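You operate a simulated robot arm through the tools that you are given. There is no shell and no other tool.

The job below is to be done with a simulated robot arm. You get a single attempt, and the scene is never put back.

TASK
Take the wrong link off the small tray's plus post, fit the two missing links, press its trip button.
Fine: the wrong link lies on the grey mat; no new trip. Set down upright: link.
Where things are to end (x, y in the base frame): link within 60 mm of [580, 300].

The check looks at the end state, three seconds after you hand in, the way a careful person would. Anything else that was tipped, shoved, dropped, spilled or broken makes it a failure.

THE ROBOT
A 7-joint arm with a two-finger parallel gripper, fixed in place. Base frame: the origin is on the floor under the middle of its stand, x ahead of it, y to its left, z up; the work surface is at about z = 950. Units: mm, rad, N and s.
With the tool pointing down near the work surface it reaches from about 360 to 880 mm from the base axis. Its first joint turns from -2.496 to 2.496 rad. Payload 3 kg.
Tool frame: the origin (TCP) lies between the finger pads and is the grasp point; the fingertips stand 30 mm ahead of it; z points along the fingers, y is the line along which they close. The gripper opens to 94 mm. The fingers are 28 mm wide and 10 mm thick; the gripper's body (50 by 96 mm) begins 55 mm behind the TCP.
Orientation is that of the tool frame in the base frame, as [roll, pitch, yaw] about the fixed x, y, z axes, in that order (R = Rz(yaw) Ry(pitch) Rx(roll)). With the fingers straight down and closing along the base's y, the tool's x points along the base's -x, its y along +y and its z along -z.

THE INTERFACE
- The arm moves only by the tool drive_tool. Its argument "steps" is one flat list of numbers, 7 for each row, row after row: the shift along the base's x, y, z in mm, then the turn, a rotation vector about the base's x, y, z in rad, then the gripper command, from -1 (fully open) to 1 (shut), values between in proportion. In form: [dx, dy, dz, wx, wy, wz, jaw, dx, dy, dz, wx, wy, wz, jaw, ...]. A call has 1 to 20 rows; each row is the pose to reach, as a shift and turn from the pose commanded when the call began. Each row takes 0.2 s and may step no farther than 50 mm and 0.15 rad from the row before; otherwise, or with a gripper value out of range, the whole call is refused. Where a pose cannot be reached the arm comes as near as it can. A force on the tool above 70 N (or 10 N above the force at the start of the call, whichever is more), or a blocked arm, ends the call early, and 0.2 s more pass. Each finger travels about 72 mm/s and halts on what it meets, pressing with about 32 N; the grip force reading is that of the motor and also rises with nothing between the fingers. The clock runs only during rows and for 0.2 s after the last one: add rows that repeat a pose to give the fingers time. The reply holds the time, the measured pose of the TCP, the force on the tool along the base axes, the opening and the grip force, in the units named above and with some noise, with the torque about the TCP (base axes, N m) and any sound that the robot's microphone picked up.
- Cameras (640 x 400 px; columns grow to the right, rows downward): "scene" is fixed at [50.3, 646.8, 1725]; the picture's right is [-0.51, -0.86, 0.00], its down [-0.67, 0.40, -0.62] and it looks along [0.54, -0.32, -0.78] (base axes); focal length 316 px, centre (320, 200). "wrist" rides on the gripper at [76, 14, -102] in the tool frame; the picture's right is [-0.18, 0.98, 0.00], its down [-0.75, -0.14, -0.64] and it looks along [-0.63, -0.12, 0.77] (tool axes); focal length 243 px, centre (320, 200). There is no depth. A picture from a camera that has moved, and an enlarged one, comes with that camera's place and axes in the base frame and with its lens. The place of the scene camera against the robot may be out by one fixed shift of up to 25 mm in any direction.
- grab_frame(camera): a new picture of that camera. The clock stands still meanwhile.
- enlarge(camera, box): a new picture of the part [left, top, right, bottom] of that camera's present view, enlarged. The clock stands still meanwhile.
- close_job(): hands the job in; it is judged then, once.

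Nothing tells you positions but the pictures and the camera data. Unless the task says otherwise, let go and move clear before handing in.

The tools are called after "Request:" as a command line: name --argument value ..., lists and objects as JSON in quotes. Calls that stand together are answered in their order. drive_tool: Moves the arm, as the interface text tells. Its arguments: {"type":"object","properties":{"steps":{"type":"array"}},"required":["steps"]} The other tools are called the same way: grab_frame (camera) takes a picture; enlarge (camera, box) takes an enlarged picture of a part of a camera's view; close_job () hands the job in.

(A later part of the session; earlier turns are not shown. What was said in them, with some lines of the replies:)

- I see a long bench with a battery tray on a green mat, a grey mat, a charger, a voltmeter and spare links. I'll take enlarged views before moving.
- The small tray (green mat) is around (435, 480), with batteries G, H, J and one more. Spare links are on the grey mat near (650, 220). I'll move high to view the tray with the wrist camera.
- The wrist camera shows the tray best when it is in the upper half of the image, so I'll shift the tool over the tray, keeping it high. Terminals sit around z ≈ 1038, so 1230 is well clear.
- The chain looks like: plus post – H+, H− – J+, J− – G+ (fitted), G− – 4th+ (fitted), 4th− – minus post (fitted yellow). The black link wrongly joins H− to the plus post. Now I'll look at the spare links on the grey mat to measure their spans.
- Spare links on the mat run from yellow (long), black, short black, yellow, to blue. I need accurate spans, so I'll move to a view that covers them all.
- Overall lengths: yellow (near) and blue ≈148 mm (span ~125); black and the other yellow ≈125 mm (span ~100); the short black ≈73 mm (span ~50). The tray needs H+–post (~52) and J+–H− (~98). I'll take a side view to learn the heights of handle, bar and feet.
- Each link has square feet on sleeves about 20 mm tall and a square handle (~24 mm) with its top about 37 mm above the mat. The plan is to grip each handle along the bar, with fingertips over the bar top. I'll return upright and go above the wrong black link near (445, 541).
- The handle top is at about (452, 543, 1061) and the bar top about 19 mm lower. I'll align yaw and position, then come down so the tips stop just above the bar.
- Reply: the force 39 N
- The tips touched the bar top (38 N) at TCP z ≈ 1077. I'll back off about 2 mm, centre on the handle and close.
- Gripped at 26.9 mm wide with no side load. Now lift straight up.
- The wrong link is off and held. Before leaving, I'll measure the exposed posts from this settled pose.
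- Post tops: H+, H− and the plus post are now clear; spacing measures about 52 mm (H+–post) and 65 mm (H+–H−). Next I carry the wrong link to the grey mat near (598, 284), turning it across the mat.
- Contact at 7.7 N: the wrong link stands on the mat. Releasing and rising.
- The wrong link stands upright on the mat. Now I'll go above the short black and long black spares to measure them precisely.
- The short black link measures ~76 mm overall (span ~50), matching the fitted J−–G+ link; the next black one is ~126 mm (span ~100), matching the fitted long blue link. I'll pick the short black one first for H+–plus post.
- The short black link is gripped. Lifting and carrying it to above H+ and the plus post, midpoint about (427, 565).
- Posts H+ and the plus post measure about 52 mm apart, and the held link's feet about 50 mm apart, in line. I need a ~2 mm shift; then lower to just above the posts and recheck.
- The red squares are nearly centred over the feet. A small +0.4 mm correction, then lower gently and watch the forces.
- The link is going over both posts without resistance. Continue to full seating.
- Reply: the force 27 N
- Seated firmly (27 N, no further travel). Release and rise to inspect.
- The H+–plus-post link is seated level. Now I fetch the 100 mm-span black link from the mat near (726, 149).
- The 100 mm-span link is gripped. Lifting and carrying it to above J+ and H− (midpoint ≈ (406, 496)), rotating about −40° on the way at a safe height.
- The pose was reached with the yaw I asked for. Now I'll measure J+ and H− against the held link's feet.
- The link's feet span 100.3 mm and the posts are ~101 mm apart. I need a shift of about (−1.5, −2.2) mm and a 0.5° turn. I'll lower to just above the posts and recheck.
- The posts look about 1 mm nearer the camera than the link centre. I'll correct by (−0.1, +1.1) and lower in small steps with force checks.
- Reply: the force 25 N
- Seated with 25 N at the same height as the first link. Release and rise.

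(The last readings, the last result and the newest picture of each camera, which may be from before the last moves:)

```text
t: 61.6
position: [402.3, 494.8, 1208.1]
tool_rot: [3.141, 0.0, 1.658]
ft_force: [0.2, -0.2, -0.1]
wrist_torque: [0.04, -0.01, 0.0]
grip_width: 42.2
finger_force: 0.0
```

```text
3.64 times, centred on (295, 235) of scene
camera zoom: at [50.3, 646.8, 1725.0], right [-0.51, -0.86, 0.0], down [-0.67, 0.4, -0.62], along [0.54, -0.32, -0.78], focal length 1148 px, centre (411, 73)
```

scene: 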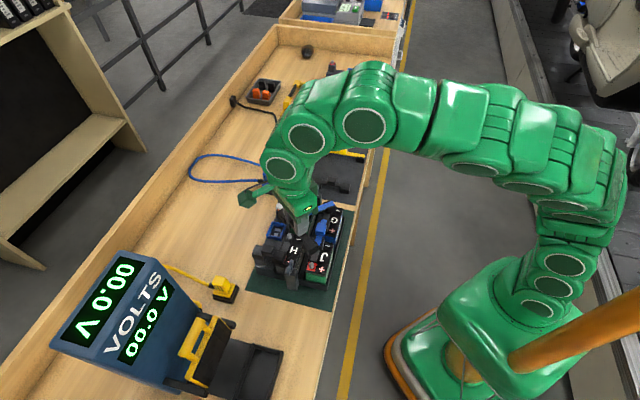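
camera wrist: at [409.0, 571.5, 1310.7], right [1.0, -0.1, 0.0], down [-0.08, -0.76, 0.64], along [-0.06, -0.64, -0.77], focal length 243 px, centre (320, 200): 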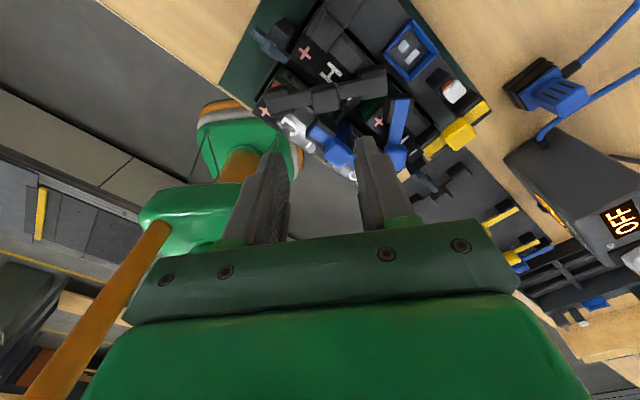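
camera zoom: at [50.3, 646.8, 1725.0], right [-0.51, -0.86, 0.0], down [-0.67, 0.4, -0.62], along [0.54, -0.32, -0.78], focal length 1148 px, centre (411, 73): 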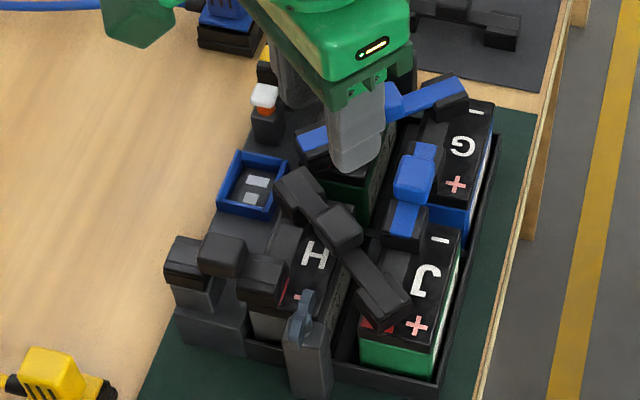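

Both links are seated level over their posts. Now the trip button: a white cap with an orange collar near (541, 483). I'll close the jaws, turn the tool and view the button accurately.

Request:
drive_tool --steps '[24, 1, 0, 0, 0, 0.14, 0.3, 48, 2, 0, 0, 0, 0.28, 0.6, 72, 3, -10, 0, 0, 0.42, 1, 96, 4, -20, 0, 0, 0.56, 1, 120.8, 4, -28, 0, 0, 0.699, 1, 120.8, 4, -28, 0, 0, 0.699, 1, 120.8, 4, -28, 0, 0, 0.699, 1]'

Request:
grab_frame --camera "wrist"

Request:
enlarge --camera "wrist" --box '[250, 50, 390, 170]'

Request:
enlarge --camera "wrist" --box '[290, 80, 370, 160]'

```text
t: 63.2
position: [523.8, 499.1, 1178.8]
tool_rot: [3.142, -0.001, 2.357]
ft_force: [0.1, 0.0, -0.1]
wrist_torque: [-0.01, -0.01, 0.02]
grip_width: 0.0
finger_force: 32.6
```

```text
taken
camera wrist: at [479.0, 563.3, 1280.8], right [0.82, 0.57, 0.0], down [0.43, -0.63, 0.64], along [0.36, -0.53, -0.77], focal length 243 px, centre (320, 200)
```

wrist: 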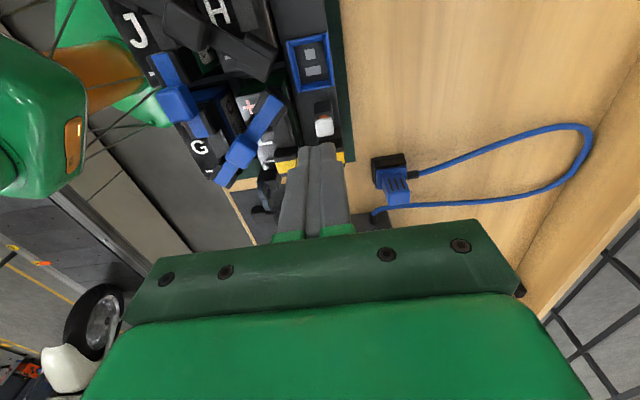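

```text
3.33 times, centred on (320, 110) of wrist
camera zoom: at [479.0, 563.3, 1280.8], right [0.82, 0.57, 0.0], down [0.43, -0.63, 0.64], along [0.36, -0.53, -0.77], focal length 809 px, centre (320, 500)
```

zoom: 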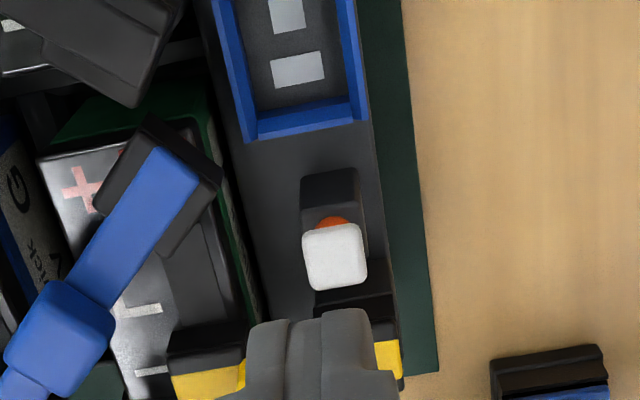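

```text
5.00 times, centred on (330, 120) of wrist
camera zoom: at [479.0, 563.3, 1280.8], right [0.82, 0.57, 0.0], down [0.43, -0.63, 0.64], along [0.36, -0.53, -0.77], focal length 1213 px, centre (270, 600)
```

zoom: 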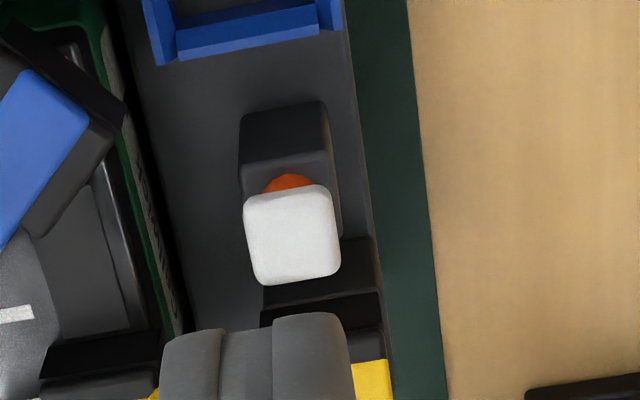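

Request:
drive_tool --steps '[8, -7, -25, 0, 0, 0, 1, 15.4, -14.7, -50, 0, 0, 0, 1, 15.4, -14.7, -70, 0, 0, 0, 1, 15.4, -14.7, -70, 0, 0, 0, 1, 15.4, -14.7, -70, 0, 0, 0, 1]'

Request:
enlarge --camera "wrist" --box '[280, 80, 380, 180]'

Request:
enlarge --camera "scene" --box '[250, 160, 340, 250]'

```text
t: 64.4
position: [539.2, 484.0, 1111.1]
tool_rot: [3.141, 0.0, 2.355]
ft_force: [-0.2, -0.1, 0.2]
wrist_torque: [-0.01, 0.01, 0.0]
grip_width: 0.2
finger_force: 31.9
```

```text
4.00 times, centred on (330, 130) of wrist
camera zoom: at [494.7, 547.2, 1213.2], right [0.82, 0.57, 0.0], down [0.43, -0.63, 0.64], along [0.36, -0.53, -0.77], focal length 970 px, centre (280, 480)
```

zoom: 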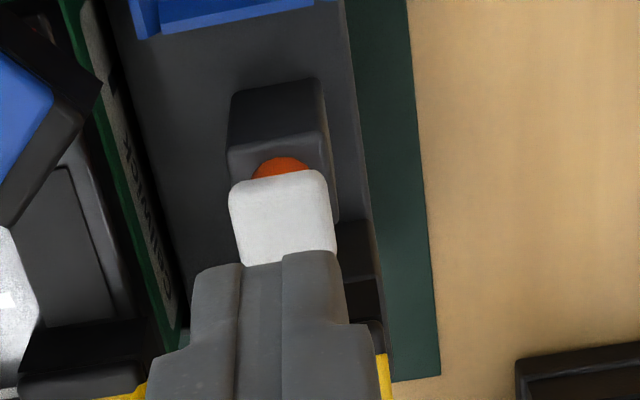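

```text
4.44 times, centred on (295, 205) of scene
camera zoom: at [50.3, 646.8, 1725.0], right [-0.51, -0.86, 0.0], down [-0.67, 0.4, -0.62], along [0.54, -0.32, -0.78], focal length 1403 px, centre (431, 178)
```

zoom: 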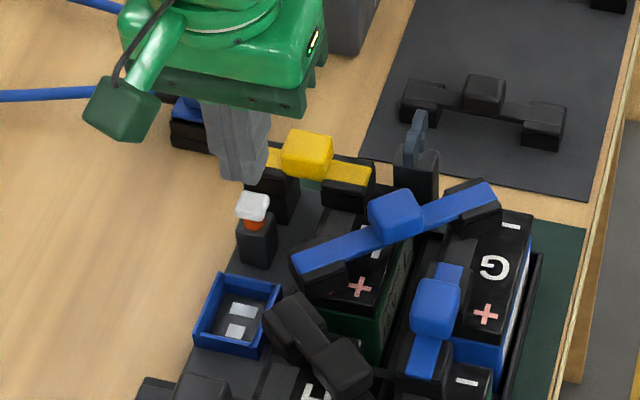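

The closed fingertips are centred above the button cap. I'll come straight down, watching force and sound.

Request:
drive_tool --steps '[0, 0, -8, 0, 0, 0, 1, 0, 0, -14, 0, 0, 0, 1, 0, 0, -18, 0, 0, 0, 1, 0, 0, -18, 0, 0, 0, 1]'

Request:
enlarge --camera "wrist" --box '[280, 80, 380, 180]'

Request:
enlarge --camera "scene" --box '[250, 170, 320, 230]'

```text
t: 65.4
position: [539.5, 483.3, 1091.8]
tool_rot: [-3.14, 0.0, 2.355]
ft_force: [-0.2, -0.1, -0.8]
wrist_torque: [-0.04, 0.01, -0.01]
grip_width: 0.2
finger_force: 32.1
```

```text
4.00 times, centred on (330, 130) of wrist
camera zoom: at [494.7, 547.7, 1193.9], right [0.82, 0.57, 0.0], down [0.43, -0.63, 0.64], along [0.36, -0.53, -0.77], focal length 970 px, centre (280, 480)
```

zoom: 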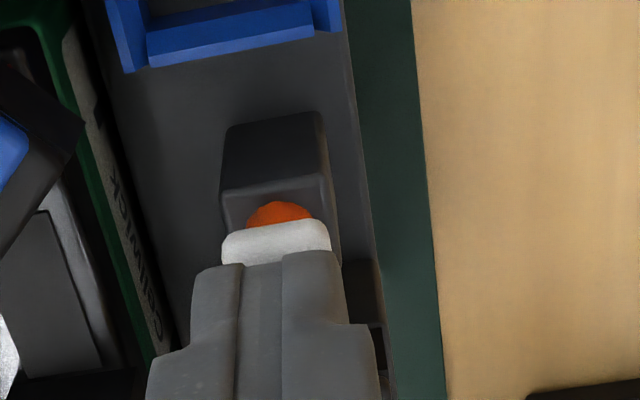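

```text
6.67 times, centred on (285, 200) of scene
camera zoom: at [50.3, 646.8, 1725.0], right [-0.51, -0.86, 0.0], down [-0.67, 0.4, -0.62], along [0.54, -0.32, -0.78], focal length 2104 px, centre (553, 200)
```

zoom: 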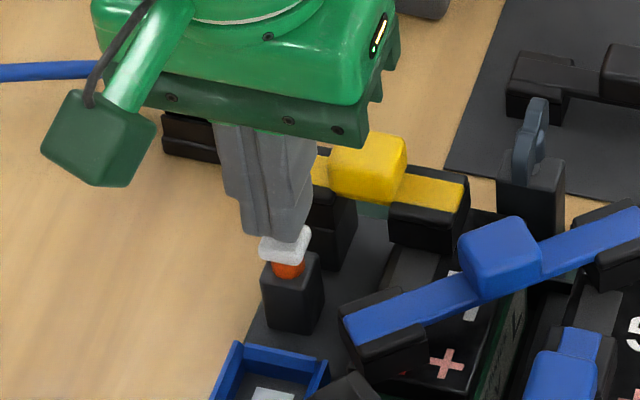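

Request:
drive_tool --steps '[0.7, 0.7, -2, 0, 0, 0, 1, 0.7, 0.7, -4, 0, 0, 0, 1, 0.7, 0.7, -4, 0, 0, 0, 1]'

```text
t: 66.2
position: [540.7, 484.8, 1088.0]
tool_rot: [-3.142, 0.002, 2.356]
ft_force: [-0.3, 0.4, 0.1]
wrist_torque: [0.0, -0.01, 0.02]
grip_width: 0.0
finger_force: 32.3
```

Request:
drive_tool --steps '[0, 0, -1.5, 0, 0, 0, 1, 0, 0, -3, 0, 0, 0, 1, 0, 0, -3, 0, 0, 0, 1]'

Request:
enlarge --camera "scene" --box '[250, 170, 320, 230]'

```text
t: 67.0
position: [541.0, 484.4, 1084.2]
tool_rot: [3.141, 0.002, 2.358]
ft_force: [-0.1, 0.3, 0.3]
wrist_torque: [0.04, 0.0, 0.03]
grip_width: 0.2
finger_force: 31.2
```

```text
6.67 times, centred on (285, 200) of scene
camera zoom: at [50.3, 646.8, 1725.0], right [-0.51, -0.86, 0.0], down [-0.67, 0.4, -0.62], along [0.54, -0.32, -0.78], focal length 2104 px, centre (553, 200)
```

zoom: 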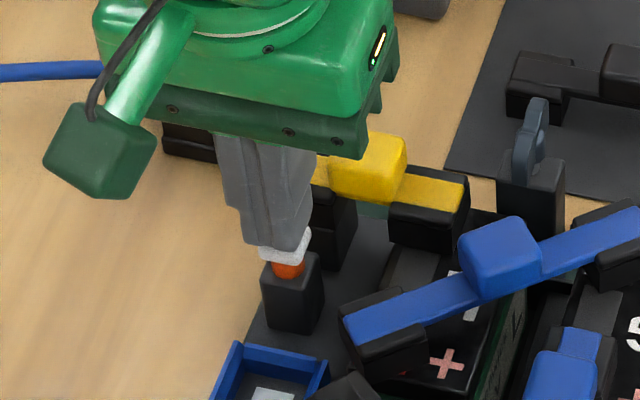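

Request:
drive_tool --steps '[0, 0, -1.5, 0, 0, 0, 1, 0, 0, -3, 0, 0, 0, 1, 0, 0, -3, 0, 0, 0, 1]'

Request:
enlarge --camera "scene" --box '[250, 170, 320, 230]'

```text
t: 67.8
position: [541.7, 483.6, 1081.4]
tool_rot: [3.142, 0.001, 2.355]
ft_force: [0.1, 0.5, 0.0]
wrist_torque: [-0.03, -0.03, 0.02]
grip_width: 0.2
finger_force: 32.1
```

```text
6.67 times, centred on (285, 200) of scene
camera zoom: at [50.3, 646.8, 1725.0], right [-0.51, -0.86, 0.0], down [-0.67, 0.4, -0.62], along [0.54, -0.32, -0.78], focal length 2104 px, centre (553, 200)
```

zoom: 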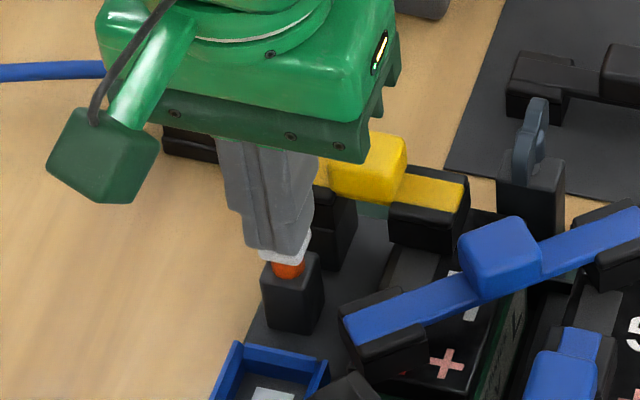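

Request:
drive_tool --steps '[0, 0, -1, 0, 0, 0, 1, 0, 0, -2, 0, 0, 0, 1, 0, 0, -2, 0, 0, 0, 1]'

```text
t: 68.6
position: [541.2, 483.0, 1080.4]
tool_rot: [3.141, 0.001, 2.356]
ft_force: [-0.3, 0.2, 1.3]
wrist_torque: [0.0, 0.03, -0.03]
grip_width: 0.1
finger_force: 32.0
```

Request:
drive_tool --steps '[0, 0, -1, 0, 0, 0, 1, 0, 0, -2, 0, 0, 0, 1, 0, 0, -2, 0, 0, 0, 1]'

Request:
enlarge --camera "scene" --box '[250, 170, 320, 230]'

```text
t: 69.4
position: [540.0, 484.9, 1078.5]
tool_rot: [-3.14, 0.001, 2.355]
ft_force: [0.1, 0.9, 0.6]
wrist_torque: [0.01, 0.03, 0.02]
grip_width: 0.0
finger_force: 31.8
```

```text
6.67 times, centred on (285, 200) of scene
camera zoom: at [50.3, 646.8, 1725.0], right [-0.51, -0.86, 0.0], down [-0.67, 0.4, -0.62], along [0.54, -0.32, -0.78], focal length 2104 px, centre (553, 200)
```

zoom: 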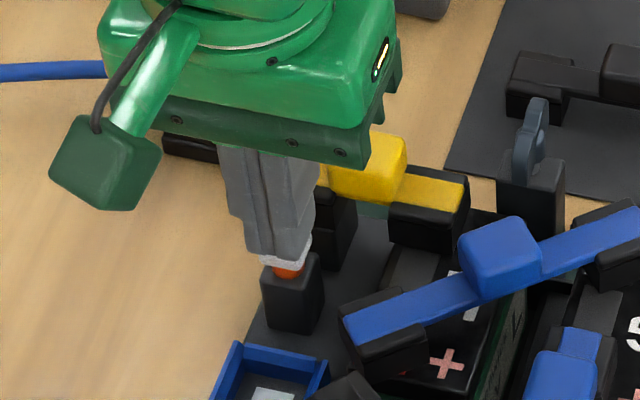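

The cap has started to go down with light force. Keep pressing.

Request:
drive_tool --steps '[0, 0, -1, 0, 0, 0, 1, 0, 0, -2, 0, 0, 0, 1, 0, 0, -3, 0, 0, 0, 1, 0, 0, -3, 0, 0, 0, 1]'

Request:
enlarge --camera "scene" --box '[250, 170, 320, 230]'

```text
t: 70.4
position: [541.6, 484.4, 1076.2]
tool_rot: [-3.14, 0.0, 2.357]
ft_force: [0.1, 0.9, 1.7]
wrist_torque: [0.03, 0.0, 0.04]
grip_width: 0.0
finger_force: 32.2
```

```text
6.67 times, centred on (285, 200) of scene
camera zoom: at [50.3, 646.8, 1725.0], right [-0.51, -0.86, 0.0], down [-0.67, 0.4, -0.62], along [0.54, -0.32, -0.78], focal length 2104 px, centre (553, 200)
```

zoom: 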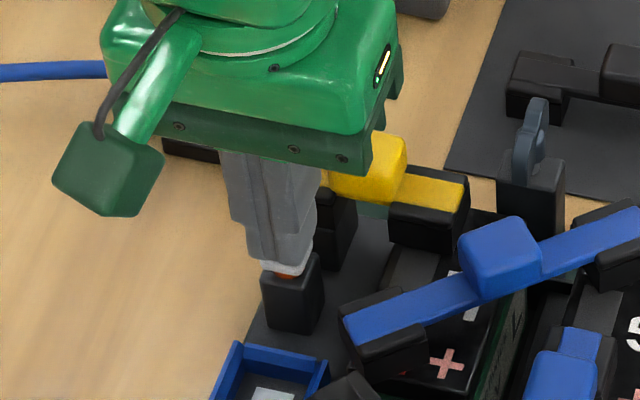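

Request:
drive_tool --steps '[0, 0, -1, 0, 0, 0, 1, 0, 0, -2, 0, 0, 0, 1, 0, 0, -2, 0, 0, 0, 1]'

Request:
enlarge --camera "scene" --box '[250, 170, 320, 230]'

```text
t: 71.2
position: [540.3, 484.2, 1073.3]
tool_rot: [-3.141, 0.001, 2.355]
ft_force: [0.6, 0.7, 1.2]
wrist_torque: [0.01, -0.02, 0.02]
grip_width: 0.0
finger_force: 31.8
```

```text
6.67 times, centred on (285, 200) of scene
camera zoom: at [50.3, 646.8, 1725.0], right [-0.51, -0.86, 0.0], down [-0.67, 0.4, -0.62], along [0.54, -0.32, -0.78], focal length 2104 px, centre (553, 200)
```

zoom: 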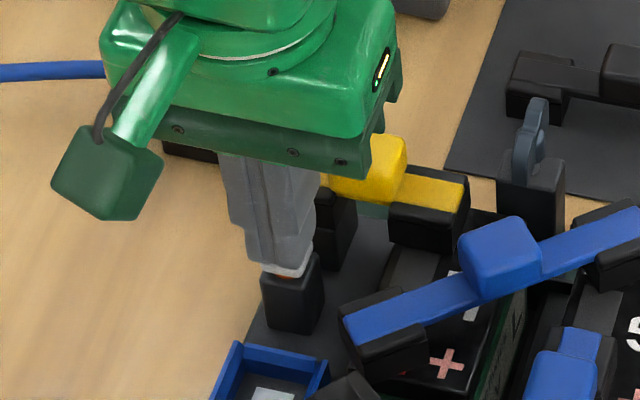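

Request:
drive_tool --steps '[0, 0, -1, 0, 0, 0, 1, 0, 0, -2, 0, 0, 0, 1, 0, 0, -2, 0, 0, 0, 1]'

Request:
enlarge --camera "scene" --box '[250, 170, 320, 230]'

```text
t: 72.0
position: [540.3, 485.0, 1071.3]
tool_rot: [3.141, 0.0, 2.355]
ft_force: [-1.0, 0.2, 0.3]
wrist_torque: [-0.01, -0.01, 0.02]
grip_width: 0.1
finger_force: 32.2
```

```text
6.67 times, centred on (285, 200) of scene
camera zoom: at [50.3, 646.8, 1725.0], right [-0.51, -0.86, 0.0], down [-0.67, 0.4, -0.62], along [0.54, -0.32, -0.78], focal length 2104 px, centre (553, 200)
```

zoom: 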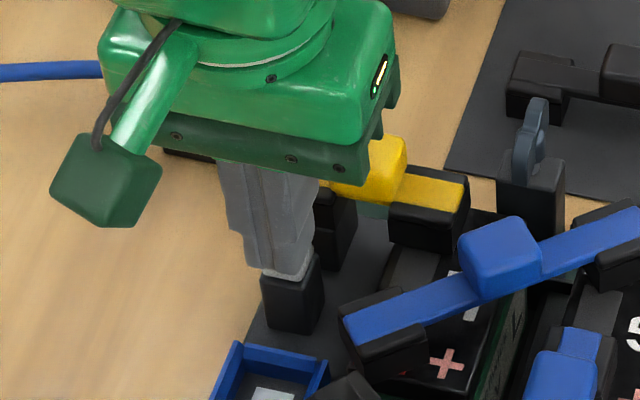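

Request:
drive_tool --steps '[0, 0, -0.8, 0, 0, 0, 1, 0, 0, -1.2, 0, 0, 0, 1, 0, 0, -1.2, 0, 0, 0, 1]'

```text
t: 72.8
position: [539.6, 485.0, 1071.0]
tool_rot: [-3.14, 0.0, 2.356]
ft_force: [-0.1, -0.1, 2.5]
wrist_torque: [0.01, -0.05, 0.01]
grip_width: 0.4
finger_force: 32.1
```

Request:
drive_tool --steps '[0, 0, -0.8, 0, 0, 0, 1, 0, 0, -1.2, 0, 0, 0, 1, 0, 0, -1.2, 0, 0, 0, 1]'

```text
t: 73.6
position: [540.9, 485.5, 1069.7]
tool_rot: [3.14, 0.001, 2.356]
ft_force: [-3.0, 1.3, 14.5]
wrist_torque: [0.01, 0.08, -0.07]
grip_width: 0.0
finger_force: 32.6
```

The button has bottomed out at 14.5 N. Rise straight up and check whether it stays in.

Request:
drive_tool --steps '[0, 0, 5, 0, 0, 0, 1, 0, 0, 15, 0, 0, 0, 1, 0, 0, 40, 0, 0, 0, 1, 0, 0, 80, 0, 0, 0, 1, -15, 15, 110, 0, 0, 0, 1, -15, 15, 110, 0, 0, 0, 1, -15, 15, 110, 0, 0, 0, 1]'

Request:
enlarge --camera "wrist" --box '[250, 50, 390, 170]'

Request:
enlarge --camera "scene" --box '[230, 160, 340, 270]'

```text
t: 75.2
position: [525.6, 498.3, 1177.4]
tool_rot: [-3.141, -0.001, 2.356]
ft_force: [0.6, -0.3, 0.1]
wrist_torque: [-0.01, 0.0, -0.01]
grip_width: 0.0
finger_force: 31.6
```

```text
3.33 times, centred on (320, 110) of wrist
camera zoom: at [481.5, 561.8, 1280.7], right [0.82, 0.57, 0.0], down [0.43, -0.63, 0.64], along [0.36, -0.53, -0.77], focal length 809 px, centre (320, 500)
```

zoom: 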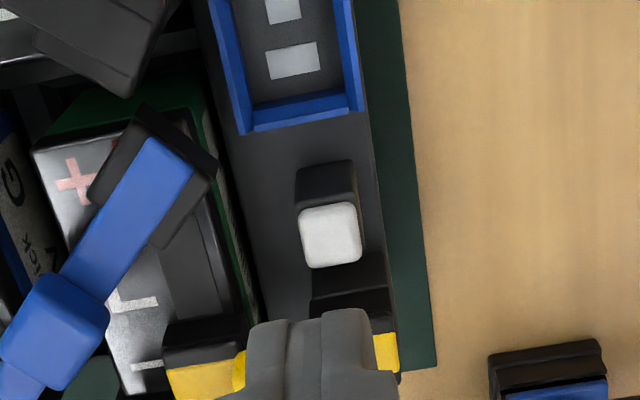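

```text
3.64 times, centred on (285, 215) of scene
camera zoom: at [50.3, 646.8, 1725.0], right [-0.51, -0.86, 0.0], down [-0.67, 0.4, -0.62], along [0.54, -0.32, -0.78], focal length 1148 px, centre (447, 146)
```

zoom: 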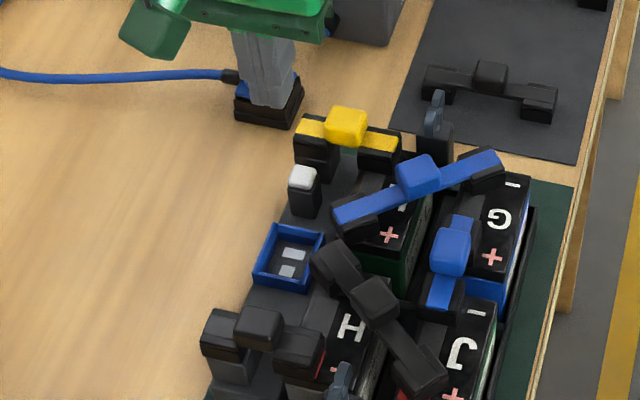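

The button stays in with no orange showing. I'll move the arm clear, wait a few seconds, and then check the whole bench again.

Request:
drive_tool --steps '[0, -30, 30, 0, 0, 0, 0.5, 0, -70, 50, 0, 0, 0, 0, 3, -115, 60, 0, 0, 0, -0.5, 6, -160, 60, 0, 0, 0, -0.5, 9, -205, 60, 0, 0, 0, -0.5, 12, -250, 60, 0, 0, 0, -0.5, 15, -295, 60, 0, 0, 0, -0.5, 15, -320, 60, 0, 0, 0, -0.5, 15, -320, 60, 0, 0, 0, -0.5, 15, -320, 60, 0, 0, 0, -0.5, 15, -320, 60, 0, 0, 0, -0.5, 15, -320, 60, 0, 0, 0, -0.5, 15, -320, 60, 0, 0, 0, -0.5, 15, -320, 60, 0, 0, 0, -0.5, 15, -320, 60, 0, 0, 0, -0.5, 15, -320, 60, 0, 0, 0, -0.5, 15, -320, 60, 0, 0, 0, -0.5, 15, -320, 60, 0, 0, 0, -0.5]'

Request:
grab_frame --camera "scene"

Request:
enlarge --camera "scene" --box '[235, 180, 355, 290]'

Request:
enlarge --camera "scene" --box '[270, 90, 400, 210]'

```text
t: 79.0
position: [540.9, 178.6, 1238.3]
tool_rot: [-3.14, 0.0, 2.355]
ft_force: [0.4, 0.1, 1.0]
wrist_torque: [0.03, 0.0, -0.01]
grip_width: 70.7
finger_force: 0.0
```

```text
taken
```

scene: 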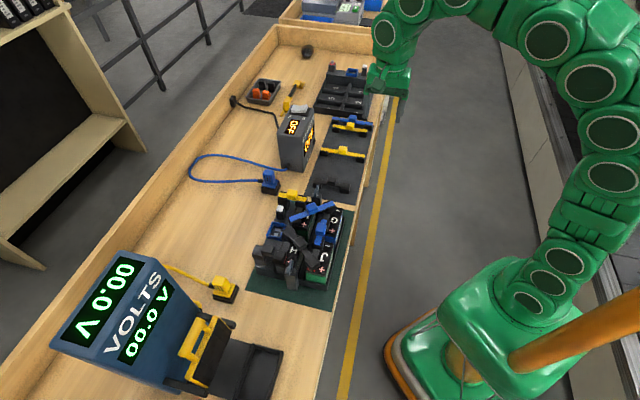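

```text
3.64 times, centred on (295, 235) of scene
camera zoom: at [50.3, 646.8, 1725.0], right [-0.51, -0.86, 0.0], down [-0.67, 0.4, -0.62], along [0.54, -0.32, -0.78], focal length 1148 px, centre (411, 73)
```

zoom: 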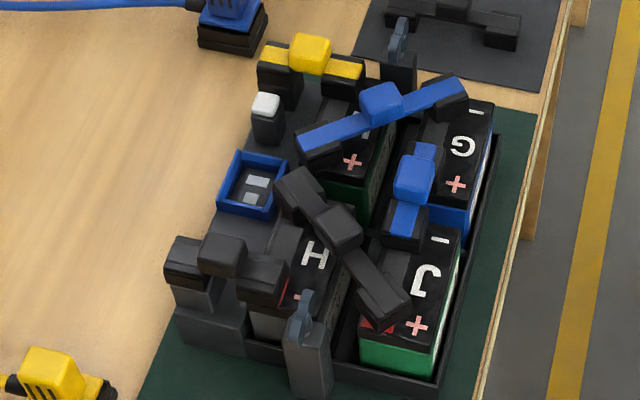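

```text
3.33 times, centred on (335, 150) of scene
camera zoom: at [50.3, 646.8, 1725.0], right [-0.51, -0.86, 0.0], down [-0.67, 0.4, -0.62], along [0.54, -0.32, -0.78], focal length 1052 px, centre (270, 367)
```

zoom: 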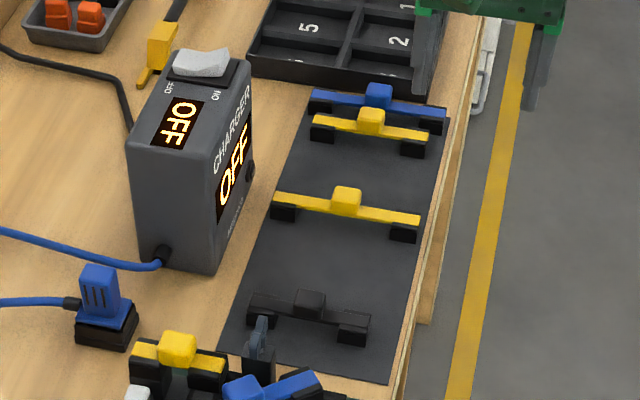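

Request:
enlarge --camera "scene" --box '[290, 235, 340, 285]'

Request:
enlarge --camera "scene" --box '[245, 205, 310, 270]'

```text
8.00 times, centred on (315, 260) of scene
camera zoom: at [50.3, 646.8, 1725.0], right [-0.51, -0.86, 0.0], down [-0.67, 0.4, -0.62], along [0.54, -0.32, -0.78], focal length 2525 px, centre (360, -280)
```

zoom: 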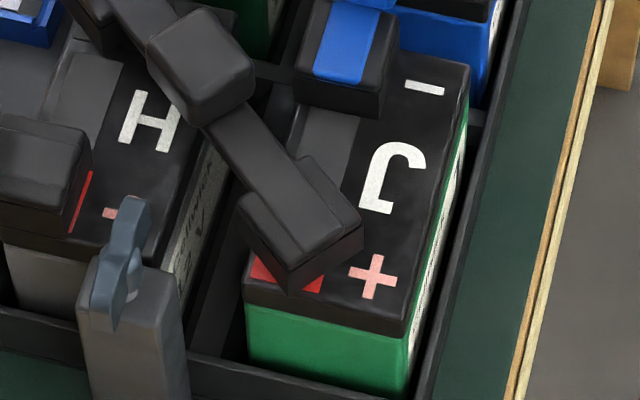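

```text
6.15 times, centred on (278, 238) of scene
camera zoom: at [50.3, 646.8, 1725.0], right [-0.51, -0.86, 0.0], down [-0.67, 0.4, -0.62], along [0.54, -0.32, -0.78], focal length 1942 px, centre (582, -31)
```

zoom: 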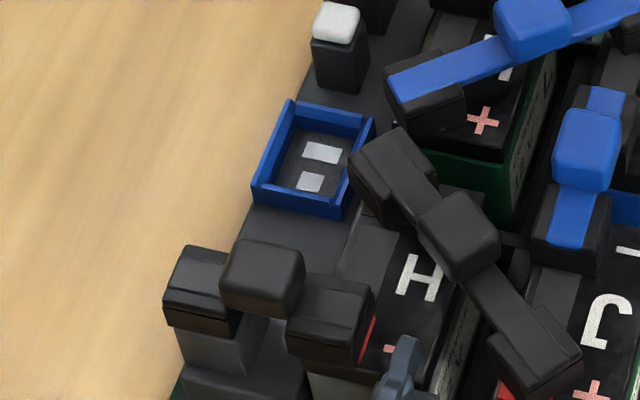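

Everything checks out. Both new links sit flat on their pads (H+ to the plus post, and J+ to H−), and the trip button has stayed in for several seconds with no new trip. The wrong link stands upright on the grey mat at about (598, 284), the other spares haven't moved, and the arm is clear, so I'm handing in.

Request:
close_job

```text
The job is handed in.
```

The job is handed in. The wrong link is off the small tray, both missing links are fitted, and the trip button is pressed. I haven't seen the check's result.

- **Wrong link:** the black link joined the plus post to H−. It now stands upright on the grey mat at about (598, 284), roughly 24 mm from [580, 300].
- **Missing links:** the short black spare (50 mm span) joins H+ to the plus post. The black spare with the 100 mm span joins J+ to H−. Both seated firmly at the same height, with no side force going on.
- **Choice of long link:** a yellow spare of the same 100 mm span was also on the mat. I went by span and took the colours to carry no meaning.
- **Trip button:** I pressed it until it bottomed out. It was still in after about four seconds, with no orange showing.
- **Rest of the bench:** the other three spares have not moved, and I saw nothing tipped or shoved. The gripper is open and the arm is clear of the bench items.
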